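You operate a simulated robot arm through the tools that you are given. There is no shell and no other tool. Be economical: measure what you need, move in short steps, check, and stop when the job is done.

You are at the controls of a simulated robot arm. One attempt, no reset.

JOB
Brush the dust off the cooling fins with the yellow brush.
Fine: the power is locked off: leave it so; put the brush back, shut the fan guard and lock its latch. Set down upright: yellow brush. Where these are worked on the way, their far stop is far enough and under half their travel is too little: fan guard. What is to be rubbed or washed off counts as gone when no trace of it is left.

The check looks at the end state, three seconds after you hand in, the way a careful person would. Anything else that was tipped, shoved, dropped, spilled or broken makes it a failure.

ROBOT AND FRAMES
A 7-joint arm with a two-finger gripper, on a carriage that runs on a rail from [-1.623, -0.007] to [0.157, 0.001] (x, y) and turns from -3.142 to 2.653 rad about z. Base frame: it is fixed where the carriage stands at the start and does not move with it; the origin is on the floor, on the carriage's upright axis, x ahead of it, y to its left, z up. Readings come in m, rad, newtons and seconds.
With the tool pointing down near the work surface it reaches from about 0.26 to 0.54 m from the robot's upright axis, wherever it stands. Its first joint turns from -2.897 to 2.897 rad. Places, roughly: alarm button [1.5, 0.5, 1.1]; amps dial [1.5, -0.2, 1.2]; black card [1.5, 0.5, 0.75]; black plug switch [1.5, 1.6, 1.1]; blue brass valve [0.4, -0.6, 1.1]; blue plug switch [1.1, 0.2, 0.6]; blue reset button [1.5, -0.2, 1.1]; cool switch [1.4, 0.8, 1.2]; dust on the fins [0.7, -0.5, 0.8]; fan guard [0.7, -0.5, 0.8]; green brass valve [1.3, -0.4, 1]; grey dial [1.5, 0.6, 1]; guard latch [0.5, -0.4, 0.8]; main switch [1.4, 1.1, 1]; pink card [1.5, 0.75, 0.75]; red brass valve [1.3, 0.1, 0.9]. Payload 2.45 kg.
The TCP is the grasp point, 0.023 m short of the fingertips. In the tool frame z runs along the fingers and y along their closing line. Largest opening 0.072 m; the body of the gripper starts 0.04 m behind the TCP.
Orientation is that of the tool frame in the base frame, as a unit quaternion [x, y, z, w]. With the fingers straight down and closing along the base's y, the tool's x points along the base's -x, its y along +y and its z along -z.

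CONTROLS
- The arm moves only by the tool drive_tool. Its argument "targets" is a list of rows, each a list of 7 numbers: the opening in per cent of the stroke, from 0 (shut) to 100 (fully open), then the shift along the base's x, y, z in m, then the turn, a rotation vector about the base's x, y, z in rad. In form: [[grip, tx, ty, tz, ax, ay, az], ...]. A call has 1 to 8 rows; each row shifts and turns the commanded pose from where the row before left it. Each row takes 0.2 s and may step no farther than 0.05 m and 0.15 rad from the row before; otherwise, or with a gripper value out of range, the whole call is refused. Where a pose cannot be reached the arm comes as near as it can. A force on the tool above 50 N (or 10 N above the force at the start of the call, whichever is more), or a blocked arm, ends the call early, and 0.2 s more pass. Each finger travels about 0.072 m/s and halts on what it meets, pressing with about 38 N; the grip force reading is that of the motor and also rises with nothing between the fingers. The clock runs only during rows and for 0.2 s after the last one: add rows that do not move to give the fingers time. The reply holds the time, the measured pose of the TCP, the force on the tool along the base axes, the opening and the grip force, in the units named above and with some noise, with the torque about the TCP (base axes, N m) and any sound that the robot's microphone picked up, and new pictures: "pictures" is both (left out), scene, wrist or none.
- Cameras (640 x 400 px; columns grow to the right, rows downward): "scene" is now at [0.0147, 0.1349, 1.5461]; the picture's right is [-0.66, -0.75, 0.00], its down [-0.42, 0.37, -0.83] and it looks along [0.62, -0.55, -0.56] (base axes); focal length 259 px, centre (320, 200). "wrist" rides on the gripper at [0.078, 0.017, -0.066] in the tool frame; the picture's right is [-0.22, 0.98, 0.00], its down [-0.56, -0.13, -0.82] and it looks along [-0.80, -0.18, 0.57] (tool axes); focal length 234 px, centre (320, 200). There is no depth. A picture from a camera that has moved, and an enlarged one, comes with that camera's place and axes in the base frame and with its lens. The place of the scene camera against the robot may be out by one fixed shift of up to 0.025 m in any direction.
- slide_trunk(by): slides the trunk up (or, below 0, down) by that many m; the arm and the scene camera ride with it, the base frame stays. It gives what a move gives, with no picture.
- base_move(legs): drives the robot by 1 to 6 legs, each [ahead, left, turn to the left] in m, m and rad, along the robot's own axes; the way and the turn of a leg run together, so that a leg with both is an arc; at most 1.5 m and 3.142 rad a leg. The arm and the cameras ride along, it lands a little off, and it stops where it bumps. It keeps to its track: a leg is cut to what the track allows. It gives what a move gives, and a new picture of the scene camera.
- pan_tilt(pan, tilt): turns the head with the scene camera to pan (to the left, within 2.705 rad either way) and tilt (down, from -0.506 to 1.204), counted from straight ahead of the robot. It gives what a move gives, and a new picture of the scene camera.
- inspect(camera, box): a new picture of the part [left, top, right, bottom] of that camera's present view, enlarged. No time passes.
- hand_in(): hands the job in; it is judged then, once.

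Go step by step. Nothing tells you exact positions but the pictures and the camera data: compare them with the known pose of the tool, close in by small moves and look again before you grip or let go. The budget is 120 turns and 260 pictures, counting those below and the enlarged ones. Unless the task says otherwise, let go and move clear before handing in, and close with one line.

The tools are called after "Emit:" as name(argument=value, ...) on one line, values as JSON. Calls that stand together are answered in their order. drive_tool: Moves the arm, as the interface text tells. Its arguments: {"type":"object","properties":{"targets":{"type":"array","items":{"type":"array","items":{"type":"number"}}},"pictures":{"type":"string","enum":["both","scene","wrist","none"]}},"required":["targets"]} The other tools are called the same way: slide_trunk (by) slides the trunk up or down; base_move (legs) drives the base; pan_tilt (pan, tilt) turns the head that bears the scene camera; inspect (camera, box) takes an enlarged picture of a part of a camera's view; hand_in () hands the job in.

At the start:

```text
time: 0.0
position: [0.4019, -0.1505, 1.3123]
tool_rot: [0.0, 1.0, 0.0, 0.0]
wrist_force: [-0.4, -0.6, 1.0]
torque: [-0.01, -0.04, 0.01]
grip_width: 0.0724
grip_force: 0.1
trunk travel left (down, up): [-0.525, 0.065]
robot x, y, heading: [0.0013, -0.0009, -0.002]
head pan, tilt: [-0.724, 0.59]
```

scene: 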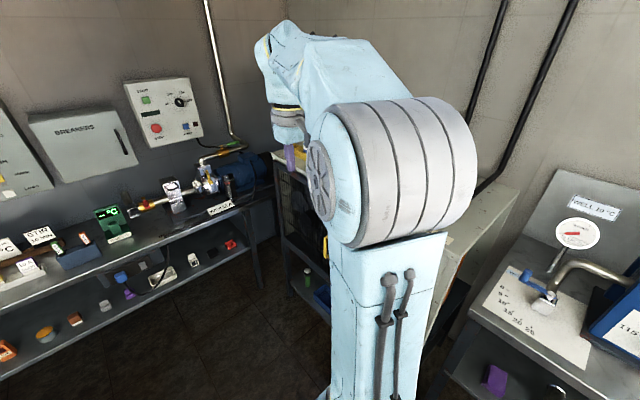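
wrist: 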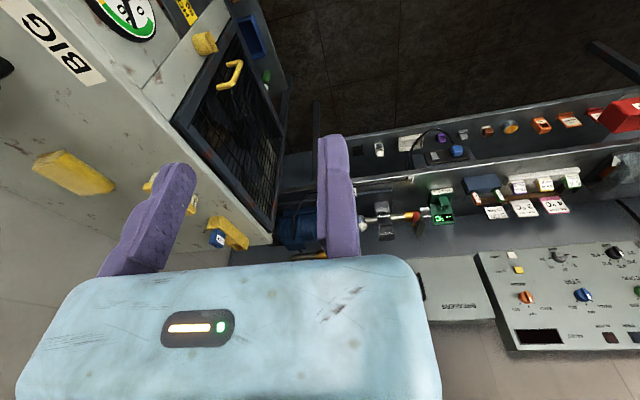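

The arm blocks most of the scene view; the wrist picture shows a cabinet with a black mesh guard with a yellow handle. I'll look closer.

Emit:
inspect(camera="wrist", box=[0, 0, 320, 260])

Emit:
inspect(camera="scene", box=[180, 120, 360, 330])

```text
1.54 times, centred on (160, 130) of wrist
camera zoom: at [0.3229, -0.1338, 1.3782], right [0.22, 0.98, 0.0], down [0.56, -0.13, 0.82], along [0.8, -0.18, -0.57], focal length 360 px, centre (566, 308)
```

zoom: 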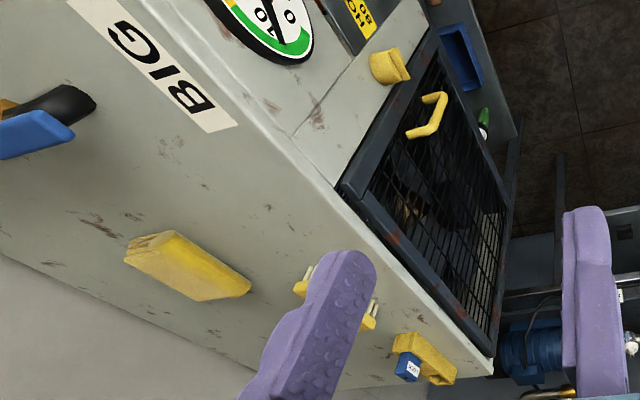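

```text
1.90 times, centred on (270, 225) of scene
camera zoom: at [0.0147, 0.1349, 1.5461], right [-0.66, -0.75, 0.0], down [-0.42, 0.37, -0.83], along [0.62, -0.55, -0.56], focal length 493 px, centre (415, 152)
```

zoom: 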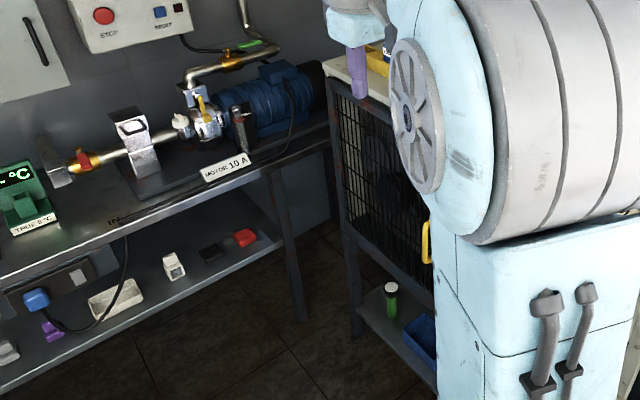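

Emit:
base_move(legs=[[0, 0, 1.0]])

Emit:
pan_tilt(pan=-1.6, tilt=0.7)

```text
time: 3.0
position: [0.3414, 0.2591, 1.3127]
tool_rot: [-0.483, 0.876, 0.0, 0.0]
wrist_force: [0.5, 0.5, 0.8]
torque: [0.02, 0.01, -0.04]
grip_width: 0.0719
grip_force: 0.0
trunk travel left (down, up): [-0.525, 0.065]
robot x, y, heading: [0.0016, -0.0016, 1.011]
head pan, tilt: [-0.724, 0.59]
camera scene: at [-0.0947, 0.0816, 1.5461], right [0.28, -0.96, 0.0], down [-0.53, -0.16, -0.83], along [0.8, 0.23, -0.56], focal length 259 px, centre (320, 200)
```

scene: 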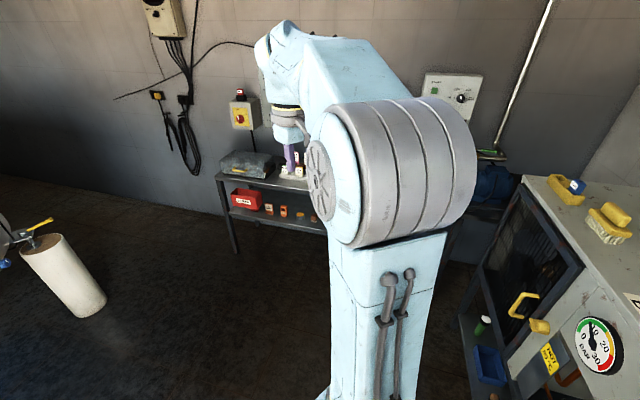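

```text
time: 4.1
position: [0.3416, 0.2591, 1.3127]
tool_rot: [-0.483, 0.876, 0.0, 0.0]
wrist_force: [-0.8, -0.6, 0.0]
torque: [-0.01, -0.03, 0.01]
grip_width: 0.0721
grip_force: 0.1
trunk travel left (down, up): [-0.525, 0.065]
robot x, y, heading: [0.0004, 0.0004, 1.007]
head pan, tilt: [-1.6, 0.7]
camera scene: at [-0.1093, 0.0094, 1.5366], right [-0.56, -0.83, 0.0], down [-0.53, 0.36, -0.77], along [0.63, -0.43, -0.64], focal length 259 px, centre (320, 200)
```

scene: 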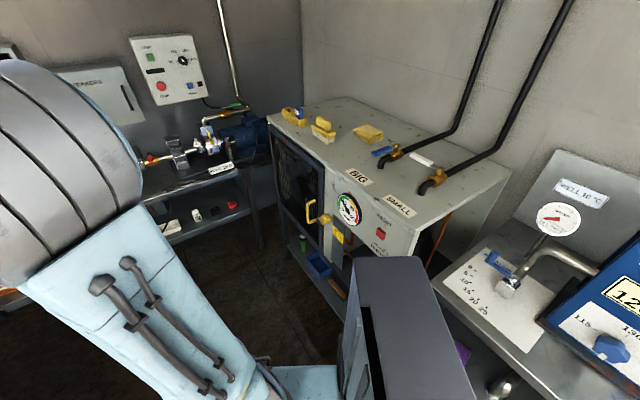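

Emit:
inspect(camera="scene", box=[250, 90, 400, 184])

Emit:
inspect(camera="scene", box=[260, 120, 420, 300])

```text
4.26 times, centred on (325, 137) of scene
camera zoom: at [-0.1093, 0.0094, 1.5366], right [-0.56, -0.83, 0.0], down [-0.53, 0.36, -0.77], along [0.63, -0.43, -0.64], focal length 1102 px, centre (299, 468)
```

zoom: 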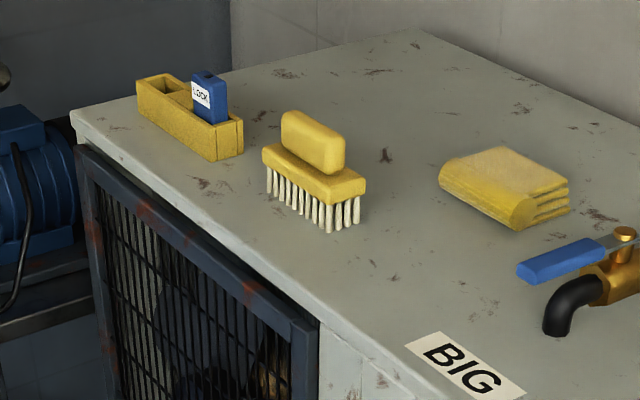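

```text
2.22 times, centred on (340, 210) of scene
camera zoom: at [-0.1093, 0.0094, 1.5366], right [-0.56, -0.83, 0.0], down [-0.53, 0.36, -0.77], along [0.63, -0.43, -0.64], focal length 576 px, centre (276, 178)
```

zoom: 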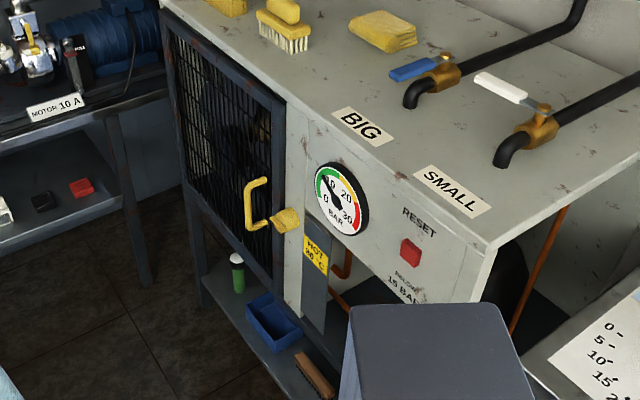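

Emit:
base_move(legs=[[0, 0, -1.0], [0.1, 0, 0]])

Emit:
drive_tool(targets=[[100, 0, 0.02, 0, -0.15, 0, 0], [100, 0, 0.02, 0, -0.15, 0, 0], [100, 0, 0.02, 0, -0.15, 0, 0], [100, 0, 0.02, 0, -0.15, 0, 0], [100, 0, 0.02, 0, -0.15, 0, 0], [100, 0, 0, 0, -0.15, 0, 0], [100, 0, 0, 0, -0.15, 0, 0], [100, 0, 0, 0, -0.15, 0, 0]], pictures="none")

Emit:
drive_tool(targets=[[100, 0, 0, 0, -0.15, 0, 0], [100, 0, 0, 0, -0.15, 0, 0], [100, 0, 0, 0, -0.07, 0, 0]], pictures="both")

```text
time: 7.9
position: [0.5028, -0.1474, 1.3138]
tool_rot: [-0.003, 1.0, 0.0, 0.0]
wrist_force: [-0.4, -0.2, 1.1]
torque: [0.01, 0.06, 0.0]
grip_width: 0.0719
grip_force: 0.1
trunk travel left (down, up): [-0.525, 0.065]
robot x, y, heading: [0.1006, -0.0014, 0.008]
head pan, tilt: [-1.6, 0.7]
camera scene: at [0.0459, 0.1087, 1.5366], right [-1.0, 0.02, 0.0], down [0.01, 0.64, -0.76], along [-0.02, -0.76, -0.64], focal length 259 px, centre (320, 200)
```

scene: 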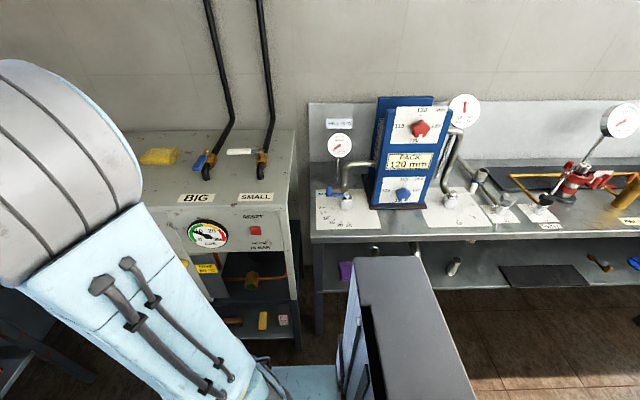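

```text
time: 9.7
position: [0.5028, -0.0474, 1.3125]
tool_rot: [-0.002, 0.825, -0.565, -0.001]
wrist_force: [0.1, -0.7, 0.2]
torque: [-0.01, 0.03, 0.02]
grip_width: 0.0722
grip_force: 0.0
trunk travel left (down, up): [-0.525, 0.065]
robot x, y, heading: [0.104, 0.0019, 0.009]
head pan, tilt: [-1.6, 0.7]
```

```text
time: 10.5
position: [0.5015, -0.0471, 1.3124]
tool_rot: [-0.002, 0.708, -0.707, -0.002]
wrist_force: [-0.3, -0.6, 0.0]
torque: [0.03, 0.0, -0.01]
grip_width: 0.0718
grip_force: 0.0
trunk travel left (down, up): [-0.525, 0.065]
robot x, y, heading: [0.1004, 0.0012, 0.007]
head pan, tilt: [-1.6, 0.7]
camera scene: at [0.0456, 0.1089, 1.5366], right [-1.0, 0.02, 0.0], down [0.02, 0.64, -0.77], along [-0.02, -0.76, -0.64], focal length 259 px, centre (320, 200)
camera wrist: at [0.4235, 0.0173, 1.2954], right [0.21, 0.0, -0.98], down [0.56, 0.82, 0.12], along [0.8, -0.57, 0.17], focal length 234 px, centre (320, 200)
```

scene: 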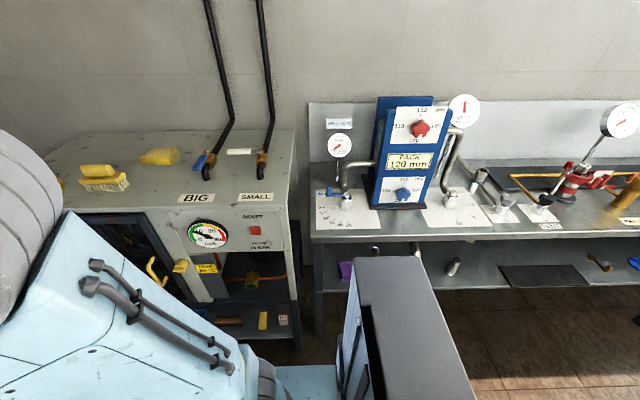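
wrist: 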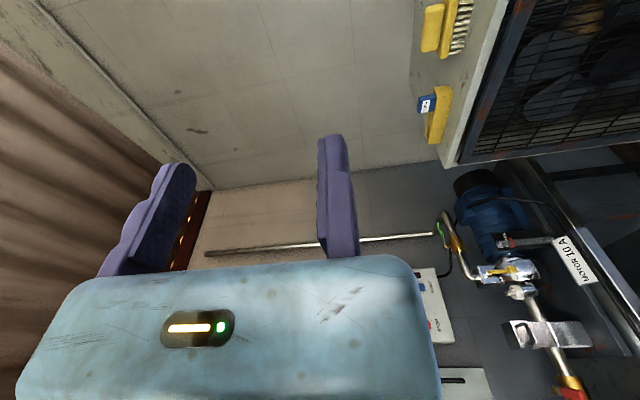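

The brush, guard and latch are on the cabinet's front right. I'll lower the trunk to work height and look again.

Emit:
slide_trunk(by=-0.4)

Emit:
drive_tool(targets=[[100, 0, 0, 0, 0, 0, 0]], pictures="both")

```text
time: 14.3
position: [0.5018, -0.0475, 0.9115]
tool_rot: [-0.002, 0.708, -0.706, -0.002]
wrist_force: [1.2, 0.0, 1.1]
torque: [-0.02, 0.02, -0.03]
grip_width: 0.072
grip_force: 0.0
trunk travel left (down, up): [-0.125, 0.465]
robot x, y, heading: [0.1023, -0.0002, 0.008]
head pan, tilt: [-1.6, 0.7]
```

```text
time: 14.7
position: [0.502, -0.0479, 0.9113]
tool_rot: [-0.001, 0.708, -0.706, -0.002]
wrist_force: [-0.2, 0.4, 0.5]
torque: [0.0, -0.03, 0.02]
grip_width: 0.0721
grip_force: 0.0
trunk travel left (down, up): [-0.125, 0.465]
robot x, y, heading: [0.1014, 0.0023, 0.003]
head pan, tilt: [-1.6, 0.7]
camera scene: at [0.0456, 0.1087, 1.1366], right [-1.0, 0.02, 0.0], down [0.02, 0.64, -0.76], along [-0.02, -0.76, -0.64], focal length 259 px, centre (320, 200)
camera wrist: at [0.4236, 0.017, 0.8956], right [0.21, 0.0, -0.98], down [0.56, 0.82, 0.12], along [0.8, -0.57, 0.17], focal length 234 px, centre (320, 200)
```

scene: 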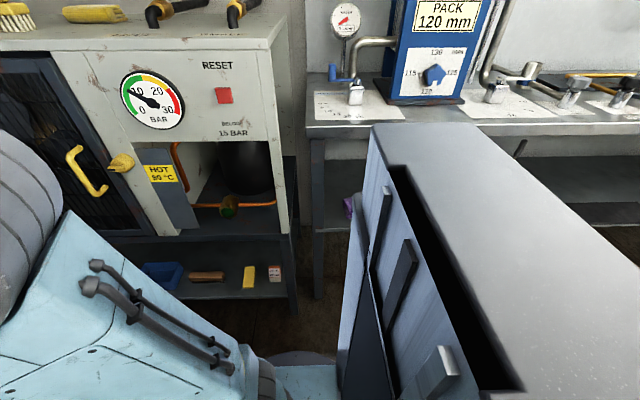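
wrist: 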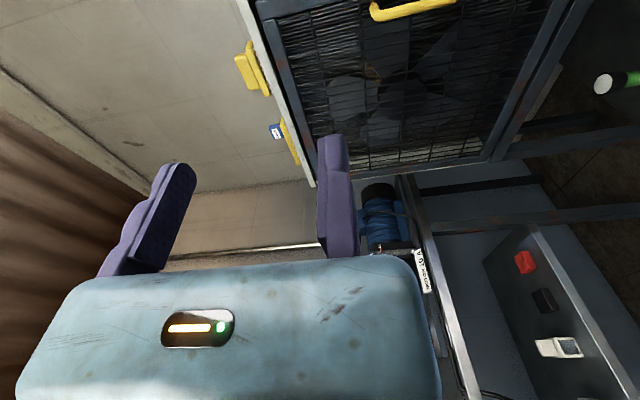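

Emit:
inspect(camera="scene", box=[30, 100, 190, 230])

Emit:
inspect(camera="wrist", box=[220, 0, 620, 200])

```text
3.08 times, centred on (110, 165) of scene
camera zoom: at [0.0456, 0.1087, 1.1366], right [-1.0, 0.02, 0.0], down [0.02, 0.64, -0.76], along [-0.02, -0.76, -0.64], focal length 797 px, centre (966, 308)
```

zoom: 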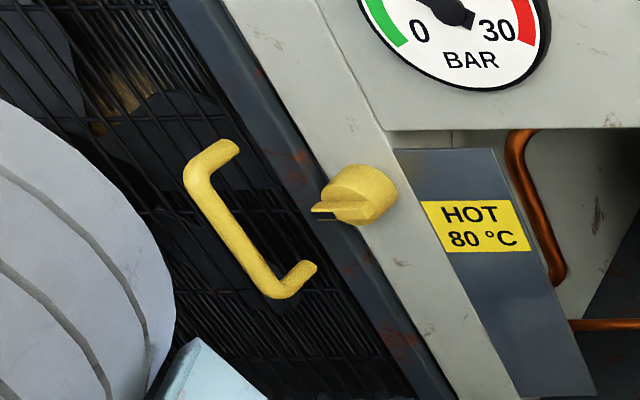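

```text
1.60 times, centred on (420, 100) of wrist
camera zoom: at [0.4236, 0.017, 0.8956], right [0.21, 0.0, -0.98], down [0.56, 0.82, 0.12], along [0.8, -0.57, 0.17], focal length 375 px, centre (160, 360)
```

zoom: 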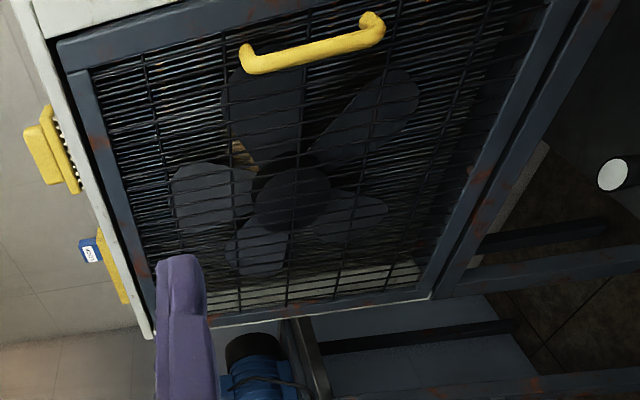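

Latch tab points toward the door (locked) and the handle bar is about x 0.55, z 0.75–0.855, y −0.36. I'll shift to view the latch with the wrist camera.

Emit:
drive_tool(targets=[[100, -0.05, 0, -0.02, 0, 0, 0], [100, -0.05, 0, -0.03, 0, 0, 0], [100, -0.04, -0.03, -0.02, 0, 0, 0]], pictures="wrist")

Emit:
inspect(camera="wrist", box=[220, 0, 540, 200])

```text
refused: row 1 steps farther than a row can; nothing moved
```

```text
2.00 times, centred on (380, 100) of wrist
camera zoom: at [0.4236, 0.017, 0.8956], right [0.21, 0.0, -0.98], down [0.56, 0.82, 0.12], along [0.8, -0.57, 0.17], focal length 468 px, centre (200, 400)
```

zoom: 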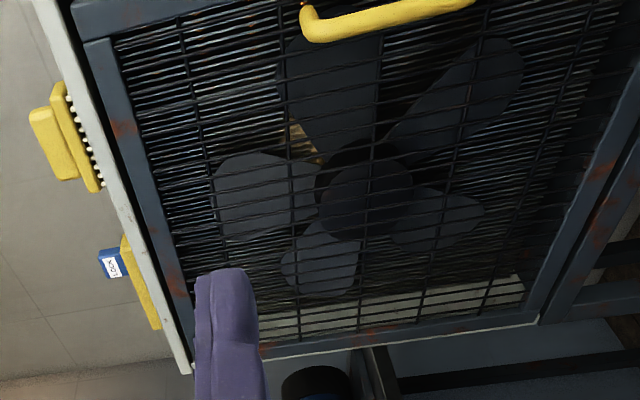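

Emit:
drive_tool(targets=[[100, -0.04, 0, -0.02, 0, 0, 0], [100, -0.04, 0, -0.02, 0, 0, 0], [100, -0.04, 0, -0.02, 0, 0, 0], [100, 0, -0.04, 0, 0, 0, 0]], pictures="wrist")

Emit:
inspect(camera="wrist", box=[220, 0, 540, 200])

```text
time: 15.7
position: [0.382, -0.0864, 0.8525]
tool_rot: [-0.003, 0.708, -0.706, -0.001]
wrist_force: [-0.3, 0.7, 0.1]
torque: [0.03, -0.02, -0.01]
grip_width: 0.0722
grip_force: 0.1
trunk travel left (down, up): [-0.125, 0.465]
robot x, y, heading: [0.0964, 0.0019, 0.005]
head pan, tilt: [-1.6, 0.7]
camera wrist: at [0.3034, -0.0227, 0.8349], right [0.21, 0.0, -0.98], down [0.56, 0.82, 0.12], along [0.8, -0.57, 0.17], focal length 234 px, centre (320, 200)
```

wrist: 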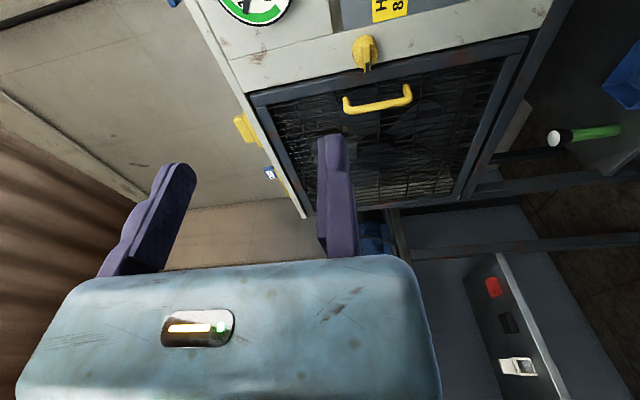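

```text
2.00 times, centred on (380, 100) of wrist
camera zoom: at [0.3034, -0.0227, 0.8349], right [0.21, 0.0, -0.98], down [0.56, 0.82, 0.12], along [0.8, -0.57, 0.17], focal length 468 px, centre (200, 400)
```

zoom: 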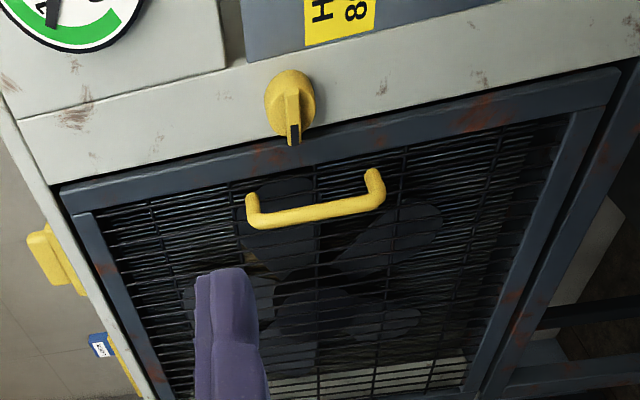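

Emit:
drive_tool(targets=[[50, 0.04, 0, -0.02, 0, 0, 0], [50, 0.04, -0.02, -0.02, 0, 0, 0], [50, 0.01, -0.045, -0.01, 0, 0, 0], [50, 0, -0.05, 0, 0, 0, 0], [50, 0, -0.05, 0, 0, 0, 0], [50, 0, -0.03, 0, 0, 0, 0]], pictures="both")

```text
time: 17.1
position: [0.4718, -0.2808, 0.8028]
tool_rot: [-0.003, 0.708, -0.707, -0.002]
wrist_force: [0.7, -0.1, -0.9]
torque: [-0.03, -0.03, -0.02]
grip_width: 0.036
grip_force: 0.0
trunk travel left (down, up): [-0.125, 0.465]
robot x, y, heading: [0.1001, -0.0014, 0.007]
head pan, tilt: [-1.6, 0.7]
camera scene: at [0.0456, 0.109, 1.1366], right [-1.0, 0.02, 0.0], down [0.02, 0.64, -0.77], along [-0.02, -0.76, -0.64], focal length 259 px, centre (320, 200)
camera wrist: at [0.3925, -0.2167, 0.7858], right [0.21, 0.0, -0.98], down [0.56, 0.82, 0.12], along [0.8, -0.57, 0.17], focal length 234 px, centre (320, 200)
```

scene: 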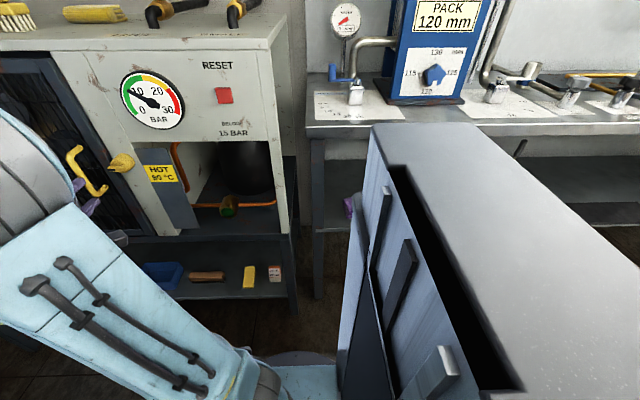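
wrist: 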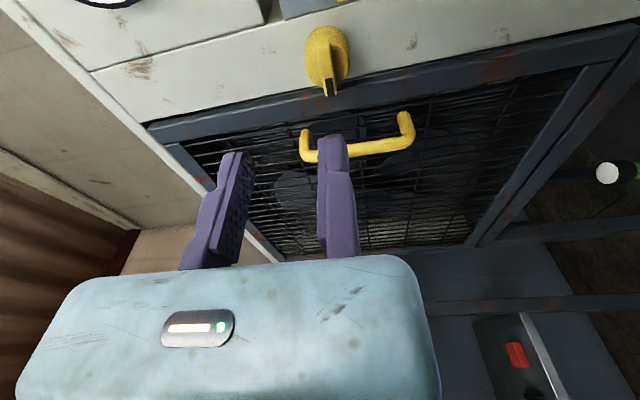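

Emit:
drive_tool(targets=[[0, 0, 0, 0, 0, 0, 0], [0, 0, 0, 0, 0, 0, 0], [0, 0, 0, 0, 0, 0, 0]], pictures="wrist")

Emit:
inspect(camera="scene", box=[40, 120, 200, 240])

```text
time: 17.9
position: [0.4713, -0.2803, 0.8027]
tool_rot: [-0.002, 0.708, -0.706, -0.002]
wrist_force: [0.3, -0.5, -0.7]
torque: [0.04, 0.02, -0.01]
grip_width: 0.0
grip_force: 28.6
trunk travel left (down, up): [-0.125, 0.465]
robot x, y, heading: [0.1014, -0.0008, 0.006]
head pan, tilt: [-1.6, 0.7]
camera wrist: at [0.3924, -0.2165, 0.7858], right [0.21, 0.0, -0.98], down [0.56, 0.82, 0.12], along [0.8, -0.57, 0.17], focal length 234 px, centre (320, 200)
```

wrist: 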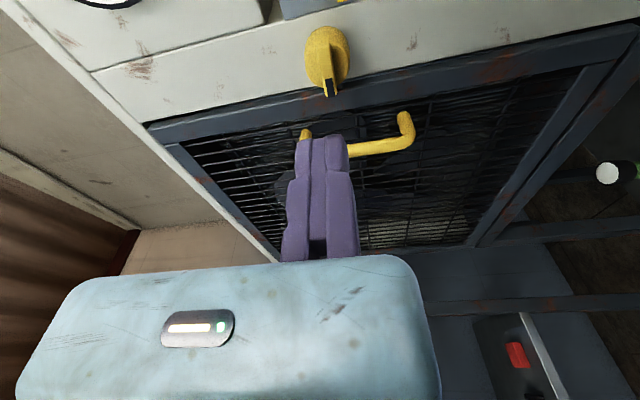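

```text
3.33 times, centred on (120, 180) of scene
camera zoom: at [0.0456, 0.1087, 1.1366], right [-1.0, 0.02, 0.0], down [0.02, 0.64, -0.76], along [-0.02, -0.76, -0.64], focal length 863 px, centre (987, 267)
```

zoom: 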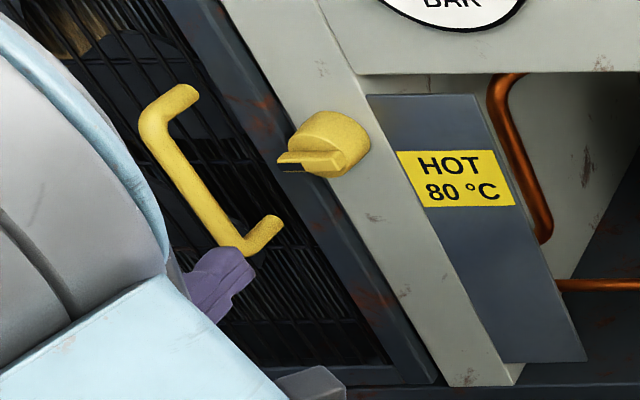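

The lower finger is fixed: the TCP sits at its pad and only the upper finger moves. I'll open and bring the fixed pad just below the latch fin.

Emit:
drive_tool(targets=[[70, 0.01, 0, -0.018, 0, 0, 0], [70, 0, -0.035, 0, 0, 0, 0], [70, 0, -0.035, 0, 0, 0, 0], [70, 0, -0.01, 0, 0, 0, 0]], pictures="wrist")

Emit:
inspect(camera="wrist", box=[200, 40, 440, 200])

```text
time: 18.9
position: [0.4825, -0.3626, 0.7856]
tool_rot: [-0.004, 0.708, -0.707, -0.002]
wrist_force: [-0.2, 0.3, -0.8]
torque: [0.0, 0.0, -0.06]
grip_width: 0.0504
grip_force: 0.0
trunk travel left (down, up): [-0.125, 0.465]
robot x, y, heading: [0.105, -0.0016, 0.011]
head pan, tilt: [-1.6, 0.7]
camera wrist: at [0.4035, -0.298, 0.7678], right [0.21, 0.0, -0.98], down [0.56, 0.82, 0.12], along [0.8, -0.57, 0.17], focal length 234 px, centre (320, 200)
```

wrist: 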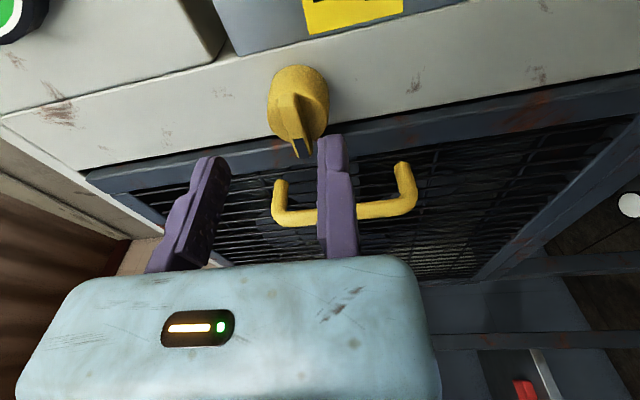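

```text
2.50 times, centred on (320, 120) of wrist
camera zoom: at [0.4035, -0.298, 0.7678], right [0.21, 0.0, -0.98], down [0.56, 0.82, 0.12], along [0.8, -0.57, 0.17], focal length 585 px, centre (320, 400)
```

zoom: 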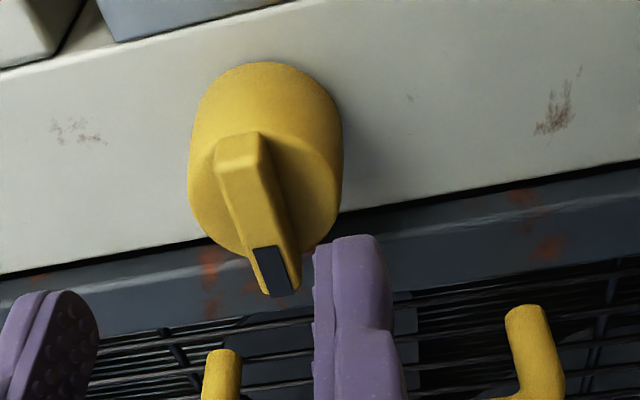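

Emit:
drive_tool(targets=[[70, 0, -0.015, 0.002, 0, 0, 0], [70, 0, -0.015, 0.0, 0, 0, 0]], pictures="wrist")

Emit:
inspect(camera="wrist", box=[200, 40, 440, 200])

```text
time: 19.5
position: [0.4833, -0.3932, 0.7871]
tool_rot: [-0.001, 0.708, -0.706, -0.002]
wrist_force: [0.2, -0.6, 1.0]
torque: [-0.02, -0.01, 0.02]
grip_width: 0.0506
grip_force: 0.1
trunk travel left (down, up): [-0.125, 0.465]
robot x, y, heading: [0.1005, -0.0036, 0.006]
head pan, tilt: [-1.6, 0.7]
camera wrist: at [0.4049, -0.3285, 0.7699], right [0.21, 0.0, -0.98], down [0.56, 0.82, 0.12], along [0.8, -0.57, 0.17], focal length 234 px, centre (320, 200)
```

wrist: 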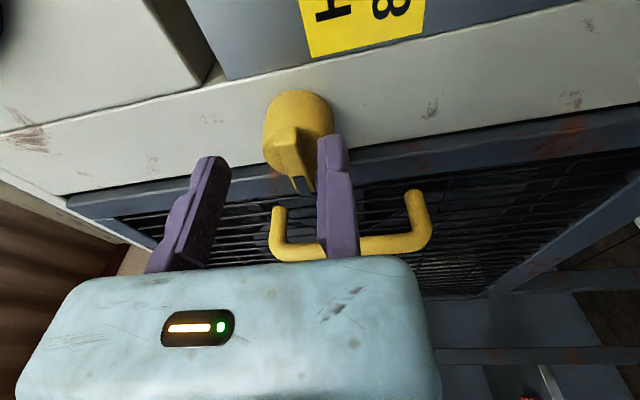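

```text
2.50 times, centred on (320, 120) of wrist
camera zoom: at [0.4049, -0.3285, 0.7699], right [0.21, 0.0, -0.98], down [0.56, 0.82, 0.12], along [0.8, -0.57, 0.17], focal length 585 px, centre (320, 400)
```

zoom: 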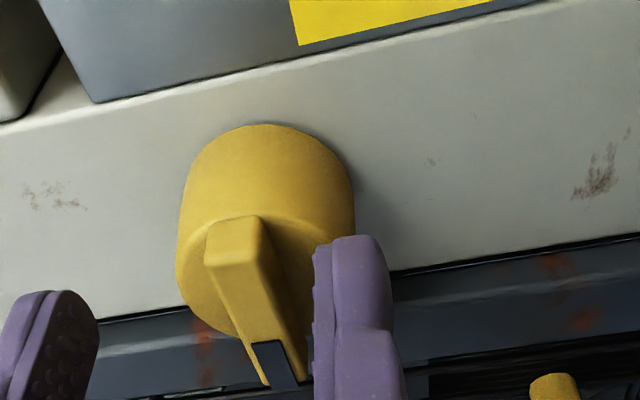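

Emit:
drive_tool(targets=[[70, 0, -0.002, 0.003, 0, 0, 0], [30, 0, 0, 0.0, 0, 0, 0], [15, 0, 0, 0.0, 0, 0, 0], [10, 0, 0, 0.0, 0, 0, 0]], pictures="wrist")

Emit:
inspect(camera="wrist", box=[200, 40, 440, 200])

```text
time: 20.5
position: [0.4842, -0.3936, 0.7938]
tool_rot: [0.002, -0.705, 0.709, -0.001]
wrist_force: [4.0, 18.5, 27.3]
torque: [0.0, -0.08, 0.08]
grip_width: 0.0114
grip_force: 38.4
trunk travel left (down, up): [-0.125, 0.465]
robot x, y, heading: [0.1008, -0.0018, 0.004]
head pan, tilt: [-1.6, 0.7]
camera wrist: at [0.4056, -0.3298, 0.7759], right [0.22, 0.0, -0.98], down [0.56, 0.82, 0.12], along [0.8, -0.57, 0.18], focal length 234 px, centre (320, 200)
```

wrist: 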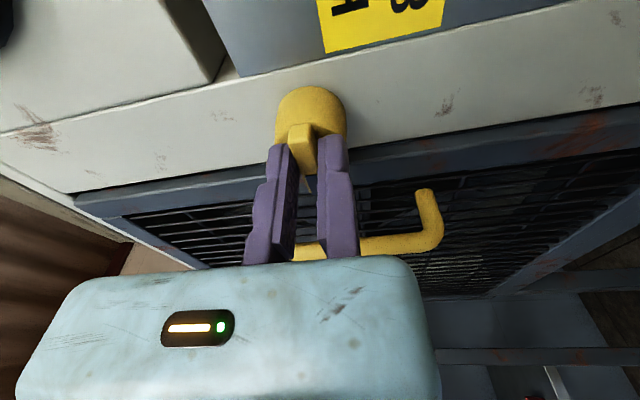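

```text
2.50 times, centred on (320, 120) of wrist
camera zoom: at [0.4056, -0.3298, 0.7759], right [0.22, 0.0, -0.98], down [0.56, 0.82, 0.12], along [0.8, -0.57, 0.18], focal length 585 px, centre (320, 400)
```

zoom: 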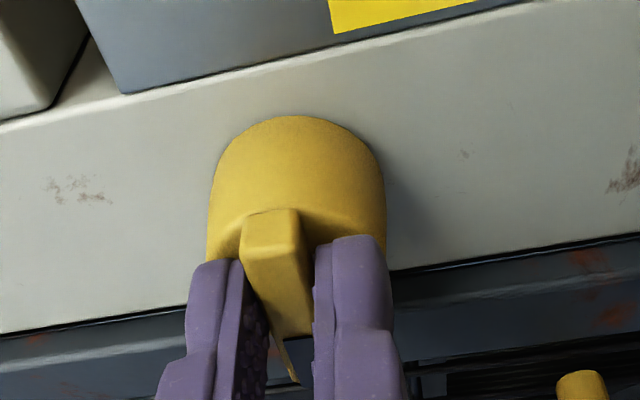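

Emit:
drive_tool(targets=[[10, 0, 0.002, 0.004, 0, 0, 0], [10, 0.001, 0, 0.001, 0, -0.15, 0], [10, 0, 0, 0, 0, 0, 0]], pictures="none")

```text
time: 21.3
position: [0.4847, -0.3938, 0.7937]
tool_rot: [0.05, 0.706, -0.704, 0.051]
wrist_force: [21.1, -16.8, 9.3]
torque: [-0.29, 0.06, 0.35]
grip_width: 0.011
grip_force: 38.1
trunk travel left (down, up): [-0.125, 0.465]
robot x, y, heading: [0.1027, 0.0029, 0.005]
head pan, tilt: [-1.6, 0.7]
```

Emit:
drive_tool(targets=[[10, 0.0007, 0, 0.0009, 0, -0.15, 0], [10, 0.0005, 0, 0.001, 0, -0.15, 0], [10, 0.0003, 0, 0.0011, 0, -0.15, 0], [10, 0, 0, 0, 0, 0, 0]], pictures="wrist")

```text
time: 22.3
position: [0.4873, -0.3936, 0.7928]
tool_rot: [0.205, 0.68, -0.673, 0.206]
wrist_force: [26.8, -21.0, -32.4]
torque: [-0.36, 0.23, 0.92]
grip_width: 0.0109
grip_force: 37.7
trunk travel left (down, up): [-0.125, 0.465]
robot x, y, heading: [0.1003, -0.0006, 0.004]
head pan, tilt: [-1.6, 0.7]
camera wrist: at [0.4311, -0.3286, 0.7355], right [0.72, 0.01, -0.69], down [0.39, 0.82, 0.42], along [0.57, -0.58, 0.59], focal length 234 px, centre (320, 200)
```

wrist: 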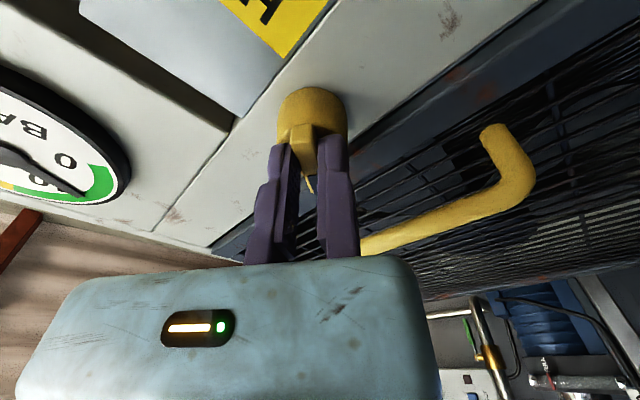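

Emit:
drive_tool(targets=[[10, 0.003, -0.002, -0.005, 0, 0, 0], [10, 0.0008, 0, 0.0003, 0, -0.15, 0], [10, 0.0007, 0, 0.0004, 0, -0.15, 0], [10, 0.0007, 0, 0.0005, 0, -0.15, 0], [10, 0, 0, 0, 0, 0, 0]], pictures="wrist")

```text
time: 23.5
position: [0.4903, -0.3947, 0.792]
tool_rot: [0.353, 0.613, -0.612, 0.353]
wrist_force: [1.9, 24.2, -25.4]
torque: [1.05, -0.05, -0.38]
grip_width: 0.0111
grip_force: 37.6
trunk travel left (down, up): [-0.125, 0.465]
robot x, y, heading: [0.1012, 0.0015, 0.008]
head pan, tilt: [-1.6, 0.7]
camera wrist: at [0.4657, -0.3287, 0.7168], right [0.95, 0.0, -0.3], down [0.17, 0.82, 0.55], along [0.25, -0.57, 0.78], focal length 234 px, centre (320, 200)
```

wrist: 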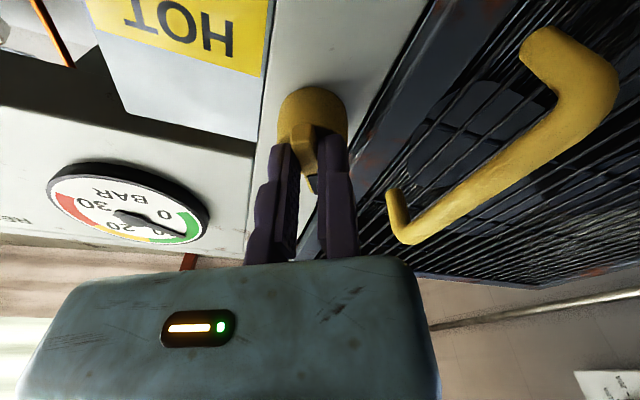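

Emit:
drive_tool(targets=[[10, 0.0, 0.001, -0.004, 0, 0, 0], [10, 0.0007, 0, 0.0006, 0, -0.15, 0], [10, 0.0006, 0, 0.0007, 0, -0.15, 0], [10, 0.0005, 0, 0.0008, 0, -0.15, 0], [10, 0.0002, 0, 0.0005, 0, -0.1, 0], [10, 0, 0, 0, 0, 0, 0]], pictures="wrist")

```text
time: 24.9
position: [0.4939, -0.3939, 0.794]
tool_rot: [0.503, 0.495, -0.493, 0.509]
wrist_force: [32.5, -12.8, 25.4]
torque: [0.56, 0.98, 0.15]
grip_width: 0.0109
grip_force: 38.3
trunk travel left (down, up): [-0.125, 0.465]
robot x, y, heading: [0.1006, -0.0017, 0.009]
head pan, tilt: [-1.6, 0.7]
camera wrist: at [0.5121, -0.3292, 0.7169], right [0.97, 0.01, 0.24], down [-0.14, 0.82, 0.55], along [-0.19, -0.57, 0.8], focal length 234 px, centre (320, 200)
```

wrist: 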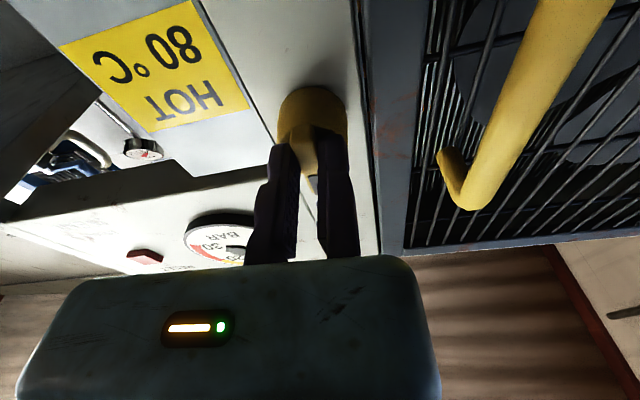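

The latch turned a quarter turn to a stop. I release it, back off and look at the handle; the current finger orientation (closing along x) suits the vertical handle bar.

Emit:
drive_tool(targets=[[60, 0, 0, 0, 0, 0, 0], [60, 0, 0, 0, 0, 0, 0], [60, 0, 0.04, 0, 0, 0.03, 0], [60, 0, 0.04, 0, 0, 0, 0], [60, 0, 0.04, 0, 0, 0, 0]], pictures="both")

Emit:
inspect(camera="wrist", box=[200, 0, 520, 200])

```text
time: 26.1
position: [0.4918, -0.274, 0.7937]
tool_rot: [-0.499, -0.501, 0.501, -0.499]
wrist_force: [0.1, 0.4, 0.0]
torque: [-0.02, 0.0, 0.01]
grip_width: 0.0431
grip_force: 0.0
trunk travel left (down, up): [-0.125, 0.465]
robot x, y, heading: [0.1013, 0.0003, 0.004]
head pan, tilt: [-1.6, 0.7]
camera scene: at [0.0456, 0.1084, 1.1367], right [-1.0, 0.02, 0.0], down [0.02, 0.64, -0.76], along [-0.02, -0.76, -0.64], focal length 259 px, centre (320, 200)
camera wrist: at [0.5069, -0.2091, 0.7166], right [0.98, 0.0, 0.21], down [-0.12, 0.82, 0.56], along [-0.17, -0.57, 0.8], focal length 234 px, centre (320, 200)
```

scene: 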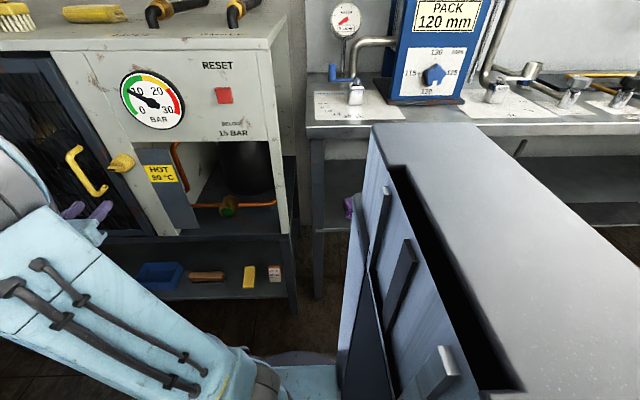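
wrist: 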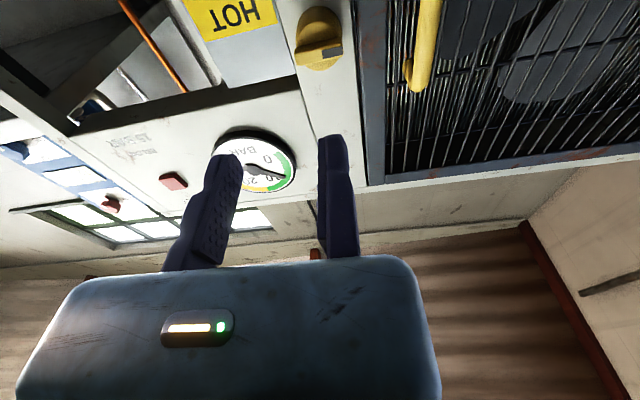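

```text
2.00 times, centred on (360, 100) of wrist
camera zoom: at [0.5069, -0.2091, 0.7166], right [0.98, 0.0, 0.21], down [-0.12, 0.82, 0.56], along [-0.17, -0.57, 0.8], focal length 468 px, centre (240, 400)
```

zoom: 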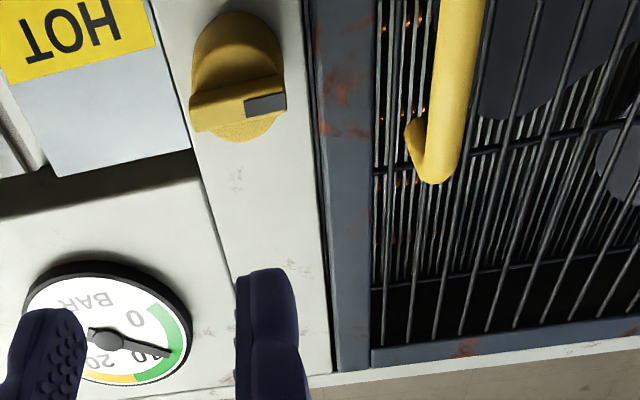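

Emit:
inspect(camera="scene", box=[30, 120, 190, 220])

Emit:
inspect(camera="wrist", box=[270, 0, 450, 112])

```text
4.00 times, centred on (110, 170) of scene
camera zoom: at [0.0456, 0.1084, 1.1367], right [-1.0, 0.02, 0.0], down [0.02, 0.64, -0.76], along [-0.02, -0.76, -0.64], focal length 1036 px, centre (1160, 320)
```

zoom: 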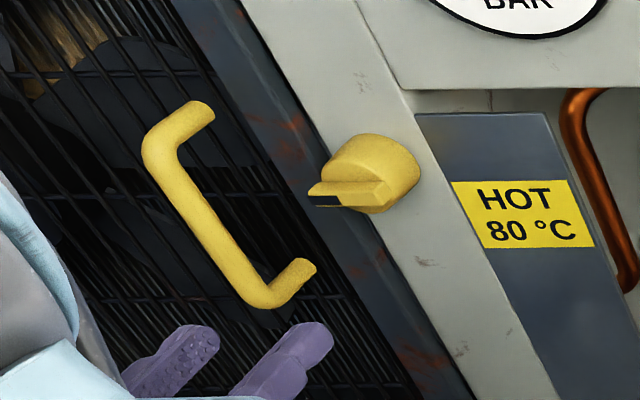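

```text
3.56 times, centred on (360, 56) of wrist
camera zoom: at [0.5069, -0.2091, 0.7166], right [0.98, 0.0, 0.21], down [-0.12, 0.82, 0.56], along [-0.17, -0.57, 0.8], focal length 833 px, centre (178, 712)
```

zoom: 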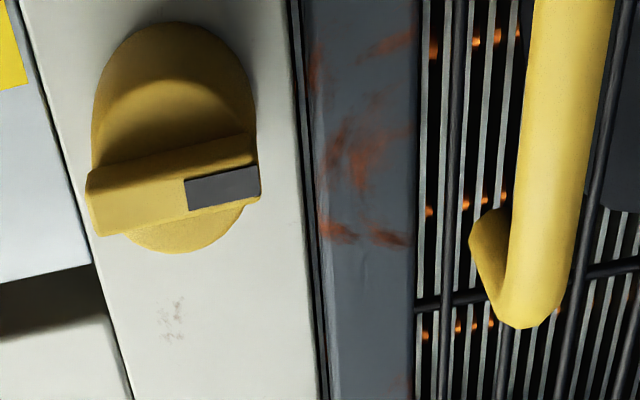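

The latch knob seems to have swung back after release, so it may be spring-returned; I'll line up on the handle and test whether the guard is free.

Emit:
drive_tool(targets=[[60, 0.04, 0, 0.0, 0, 0, 0], [60, 0.04, 0, 0.0, 0, 0, 0], [60, 0, -0.03, 0, 0, 0, 0]], pictures="wrist")

Emit:
inspect(camera="wrist", box=[200, 0, 440, 150])

```text
time: 26.9
position: [0.5753, -0.3033, 0.7924]
tool_rot: [0.498, 0.502, -0.501, 0.499]
wrist_force: [-0.2, -0.3, 0.4]
torque: [0.02, 0.05, -0.02]
grip_width: 0.0433
grip_force: 0.1
trunk travel left (down, up): [-0.125, 0.465]
robot x, y, heading: [0.1001, 0.0012, 0.008]
head pan, tilt: [-1.6, 0.7]
camera wrist: at [0.5893, -0.2386, 0.7157], right [0.98, 0.0, 0.21], down [-0.12, 0.82, 0.56], along [-0.17, -0.57, 0.8], focal length 234 px, centre (320, 200)
```

wrist: 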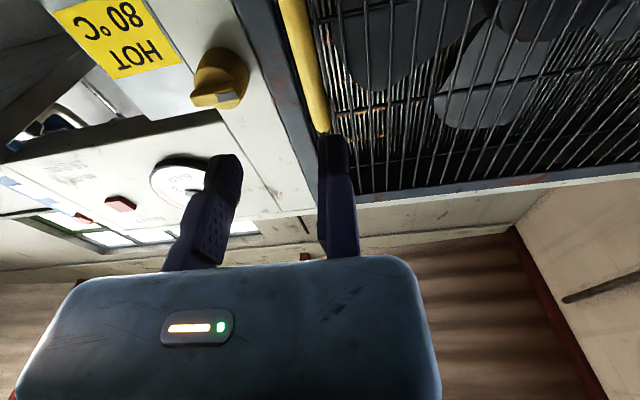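

```text
2.67 times, centred on (320, 75) of wrist
camera zoom: at [0.5893, -0.2386, 0.7157], right [0.98, 0.0, 0.21], down [-0.12, 0.82, 0.56], along [-0.17, -0.57, 0.8], focal length 624 px, centre (320, 533)
```

zoom: 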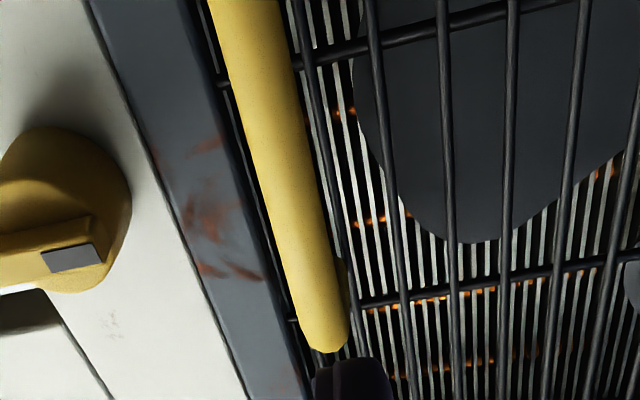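

Emit:
drive_tool(targets=[[60, 0, -0.04, 0.0, 0, 0, 0], [60, 0, -0.04, 0.0, 0, 0, 0], [60, 0, -0.015, 0, 0, 0, 0], [25, 0, 0, 0, 0, 0, 0], [10, 0, 0, 0, 0, 0, 0], [10, 0, 0, 0, 0, 0, 0]], pictures="wrist")

```text
time: 28.3
position: [0.5736, -0.4, 0.7921]
tool_rot: [0.496, 0.503, -0.501, 0.499]
wrist_force: [19.1, 2.5, 2.3]
torque: [0.4, -0.44, -0.03]
grip_width: 0.0137
grip_force: 40.1
trunk travel left (down, up): [-0.125, 0.465]
robot x, y, heading: [0.0998, 0.0023, 0.008]
head pan, tilt: [-1.6, 0.7]
camera wrist: at [0.5892, -0.3341, 0.7145], right [0.98, 0.01, 0.21], down [-0.12, 0.82, 0.56], along [-0.17, -0.57, 0.8], focal length 234 px, centre (320, 200)
```

wrist: 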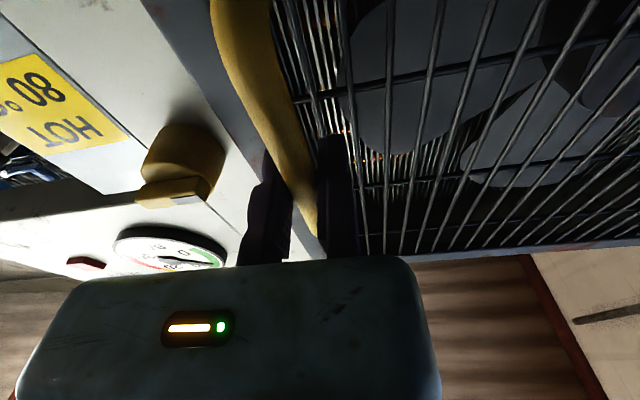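

Emit:
drive_tool(targets=[[5, -0.002, 0.01, 0, 0, 0, 0], [5, 0, 0.01, 0, 0, 0, 0], [5, 0, 0.0, 0, 0, 0, 0]], pictures="none")

```text
time: 28.7
position: [0.5746, -0.392, 0.7929]
tool_rot: [0.494, 0.505, -0.5, 0.501]
wrist_force: [15.7, -18.9, -8.5]
torque: [0.33, -0.54, 0.15]
grip_width: 0.0138
grip_force: 40.7
trunk travel left (down, up): [-0.125, 0.465]
robot x, y, heading: [0.1009, 0.0022, 0.006]
head pan, tilt: [-1.6, 0.7]
stopped in row 2: the force on the tool passed its limit at 62 N (the readings are from after the stop); the commanded pose is now the measured one
```

The guard is still locked. I'll release, roll back and try the latch in the other direction.

Emit:
drive_tool(targets=[[60, 0, 0, 0, 0, 0, 0], [60, 0, 0, 0, 0, 0, 0], [60, 0, 0.04, 0, 0, 0, 0], [70, 0, 0.04, 0, 0, 0.15, 0], [70, 0, 0, 0, 0, 0.15, 0], [70, -0.03, 0, 0, 0, 0.15, 0], [70, -0.03, 0, 0, 0, 0.15, 0], [70, -0.03, 0, 0, 0, 0.15, 0]], pictures="none")

Emit:
drive_tool(targets=[[70, 0, 0, 0, 0, 0.15, 0], [70, 0, 0, 0, 0, 0.15, 0], [70, 0, 0, 0, 0, 0.15, 0], [70, 0, 0, 0, 0, 0.15, 0], [70, 0, 0, 0, 0, 0.15, 0], [70, 0, 0, 0, 0, 0.07, 0]], pictures="wrist")

```text
time: 30.5
position: [0.4824, -0.309, 0.7951]
tool_rot: [0.276, 0.652, -0.647, 0.282]
wrist_force: [0.2, 0.1, -0.5]
torque: [0.0, 0.0, -0.05]
grip_width: 0.0505
grip_force: 0.0
trunk travel left (down, up): [-0.125, 0.465]
robot x, y, heading: [0.1038, -0.0001, 0.005]
head pan, tilt: [-1.6, 0.7]
```

```text
time: 31.9
position: [0.4832, -0.3102, 0.7932]
tool_rot: [-0.004, 0.71, -0.704, -0.002]
wrist_force: [0.5, 0.3, -0.6]
torque: [-0.01, 0.04, -0.02]
grip_width: 0.0506
grip_force: 0.0
trunk travel left (down, up): [-0.125, 0.465]
robot x, y, heading: [0.0999, 0.0041, 0.004]
head pan, tilt: [-1.6, 0.7]
camera wrist: at [0.404, -0.2452, 0.7779], right [0.21, 0.01, -0.98], down [0.56, 0.82, 0.13], along [0.8, -0.57, 0.17], focal length 234 px, centre (320, 200)
```

wrist: 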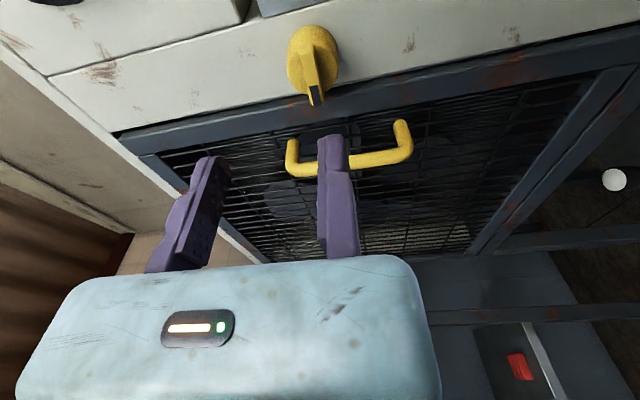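

Emit:
drive_tool(targets=[[70, 0.003, -0.04, -0.002, 0, 0, 0], [70, 0, -0.04, 0, 0, 0, 0], [70, 0, -0.005, 0.002, 0, 0, 0], [30, 0, 0, 0, 0, 0, 0], [12, 0, 0, 0, 0, 0, 0], [10, 0, 0, 0, 0, 0, 0]], pictures="none")

Emit:
drive_tool(targets=[[10, -0.0008, 0, 0.0002, 0, 0.15, 0], [10, -0.0008, 0, 0.0002, 0, 0.15, 0], [10, 0, 0, 0, 0, 0, 0]], pictures="none")

```text
time: 33.3
position: [0.4865, -0.395, 0.7944]
tool_rot: [-0.003, 0.71, -0.704, 0.0]
wrist_force: [-1.4, 10.4, 4.4]
torque: [-0.43, -0.21, 0.43]
grip_width: 0.0108
grip_force: 38.5
trunk travel left (down, up): [-0.125, 0.465]
robot x, y, heading: [0.1045, -0.0016, 0.013]
head pan, tilt: [-1.6, 0.7]
```

```text
time: 34.1
position: [0.4847, -0.3944, 0.7925]
tool_rot: [-0.111, 0.702, -0.695, -0.109]
wrist_force: [-5.9, 18.9, -21.2]
torque: [-0.31, -1.27, -0.44]
grip_width: 0.0158
grip_force: 41.7
trunk travel left (down, up): [-0.125, 0.465]
robot x, y, heading: [0.1016, 0.0045, 0.0]
head pan, tilt: [-1.6, 0.7]
```

That direction is blocked at a stop, so the first direction is right. I'll turn it again, farther, and watch the torque.

Emit:
drive_tool(targets=[[10, 0.0008, 0, 0.0002, 0, -0.15, 0], [10, 0.0008, 0, 0.0002, 0, -0.15, 0], [10, 0.0008, 0, 0, 0, -0.15, 0], [10, 0.0008, 0, 0, 0, -0.15, 0], [10, 0.0008, 0, 0, 0, -0.15, 0], [10, 0, 0, 0, 0, 0, 0]], pictures="none")

Emit:
drive_tool(targets=[[10, 0.0008, 0, 0.0002, 0, -0.15, 0], [10, 0.0008, 0, 0.0003, 0, -0.15, 0], [10, 0.0008, 0, 0.0004, 0, -0.15, 0], [10, 0.0007, 0, 0.0004, 0, -0.15, 0], [10, 0, 0, 0, 0, 0, 0]], pictures="none")

```text
time: 35.5
position: [0.4895, -0.3938, 0.7945]
tool_rot: [0.153, 0.693, -0.686, 0.159]
wrist_force: [12.1, 16.9, -15.6]
torque: [0.24, 0.03, -0.84]
grip_width: 0.0109
grip_force: 37.5
trunk travel left (down, up): [-0.125, 0.465]
robot x, y, heading: [0.0985, 0.0011, 0.003]
head pan, tilt: [-1.6, 0.7]
```

```text
time: 36.7
position: [0.4934, -0.3945, 0.7959]
tool_rot: [0.349, 0.616, -0.611, 0.355]
wrist_force: [10.1, 23.4, -21.6]
torque: [-0.16, 0.0, -0.09]
grip_width: 0.0109
grip_force: 38.1
trunk travel left (down, up): [-0.125, 0.465]
robot x, y, heading: [0.1016, 0.0032, 0.004]
head pan, tilt: [-1.6, 0.7]
```

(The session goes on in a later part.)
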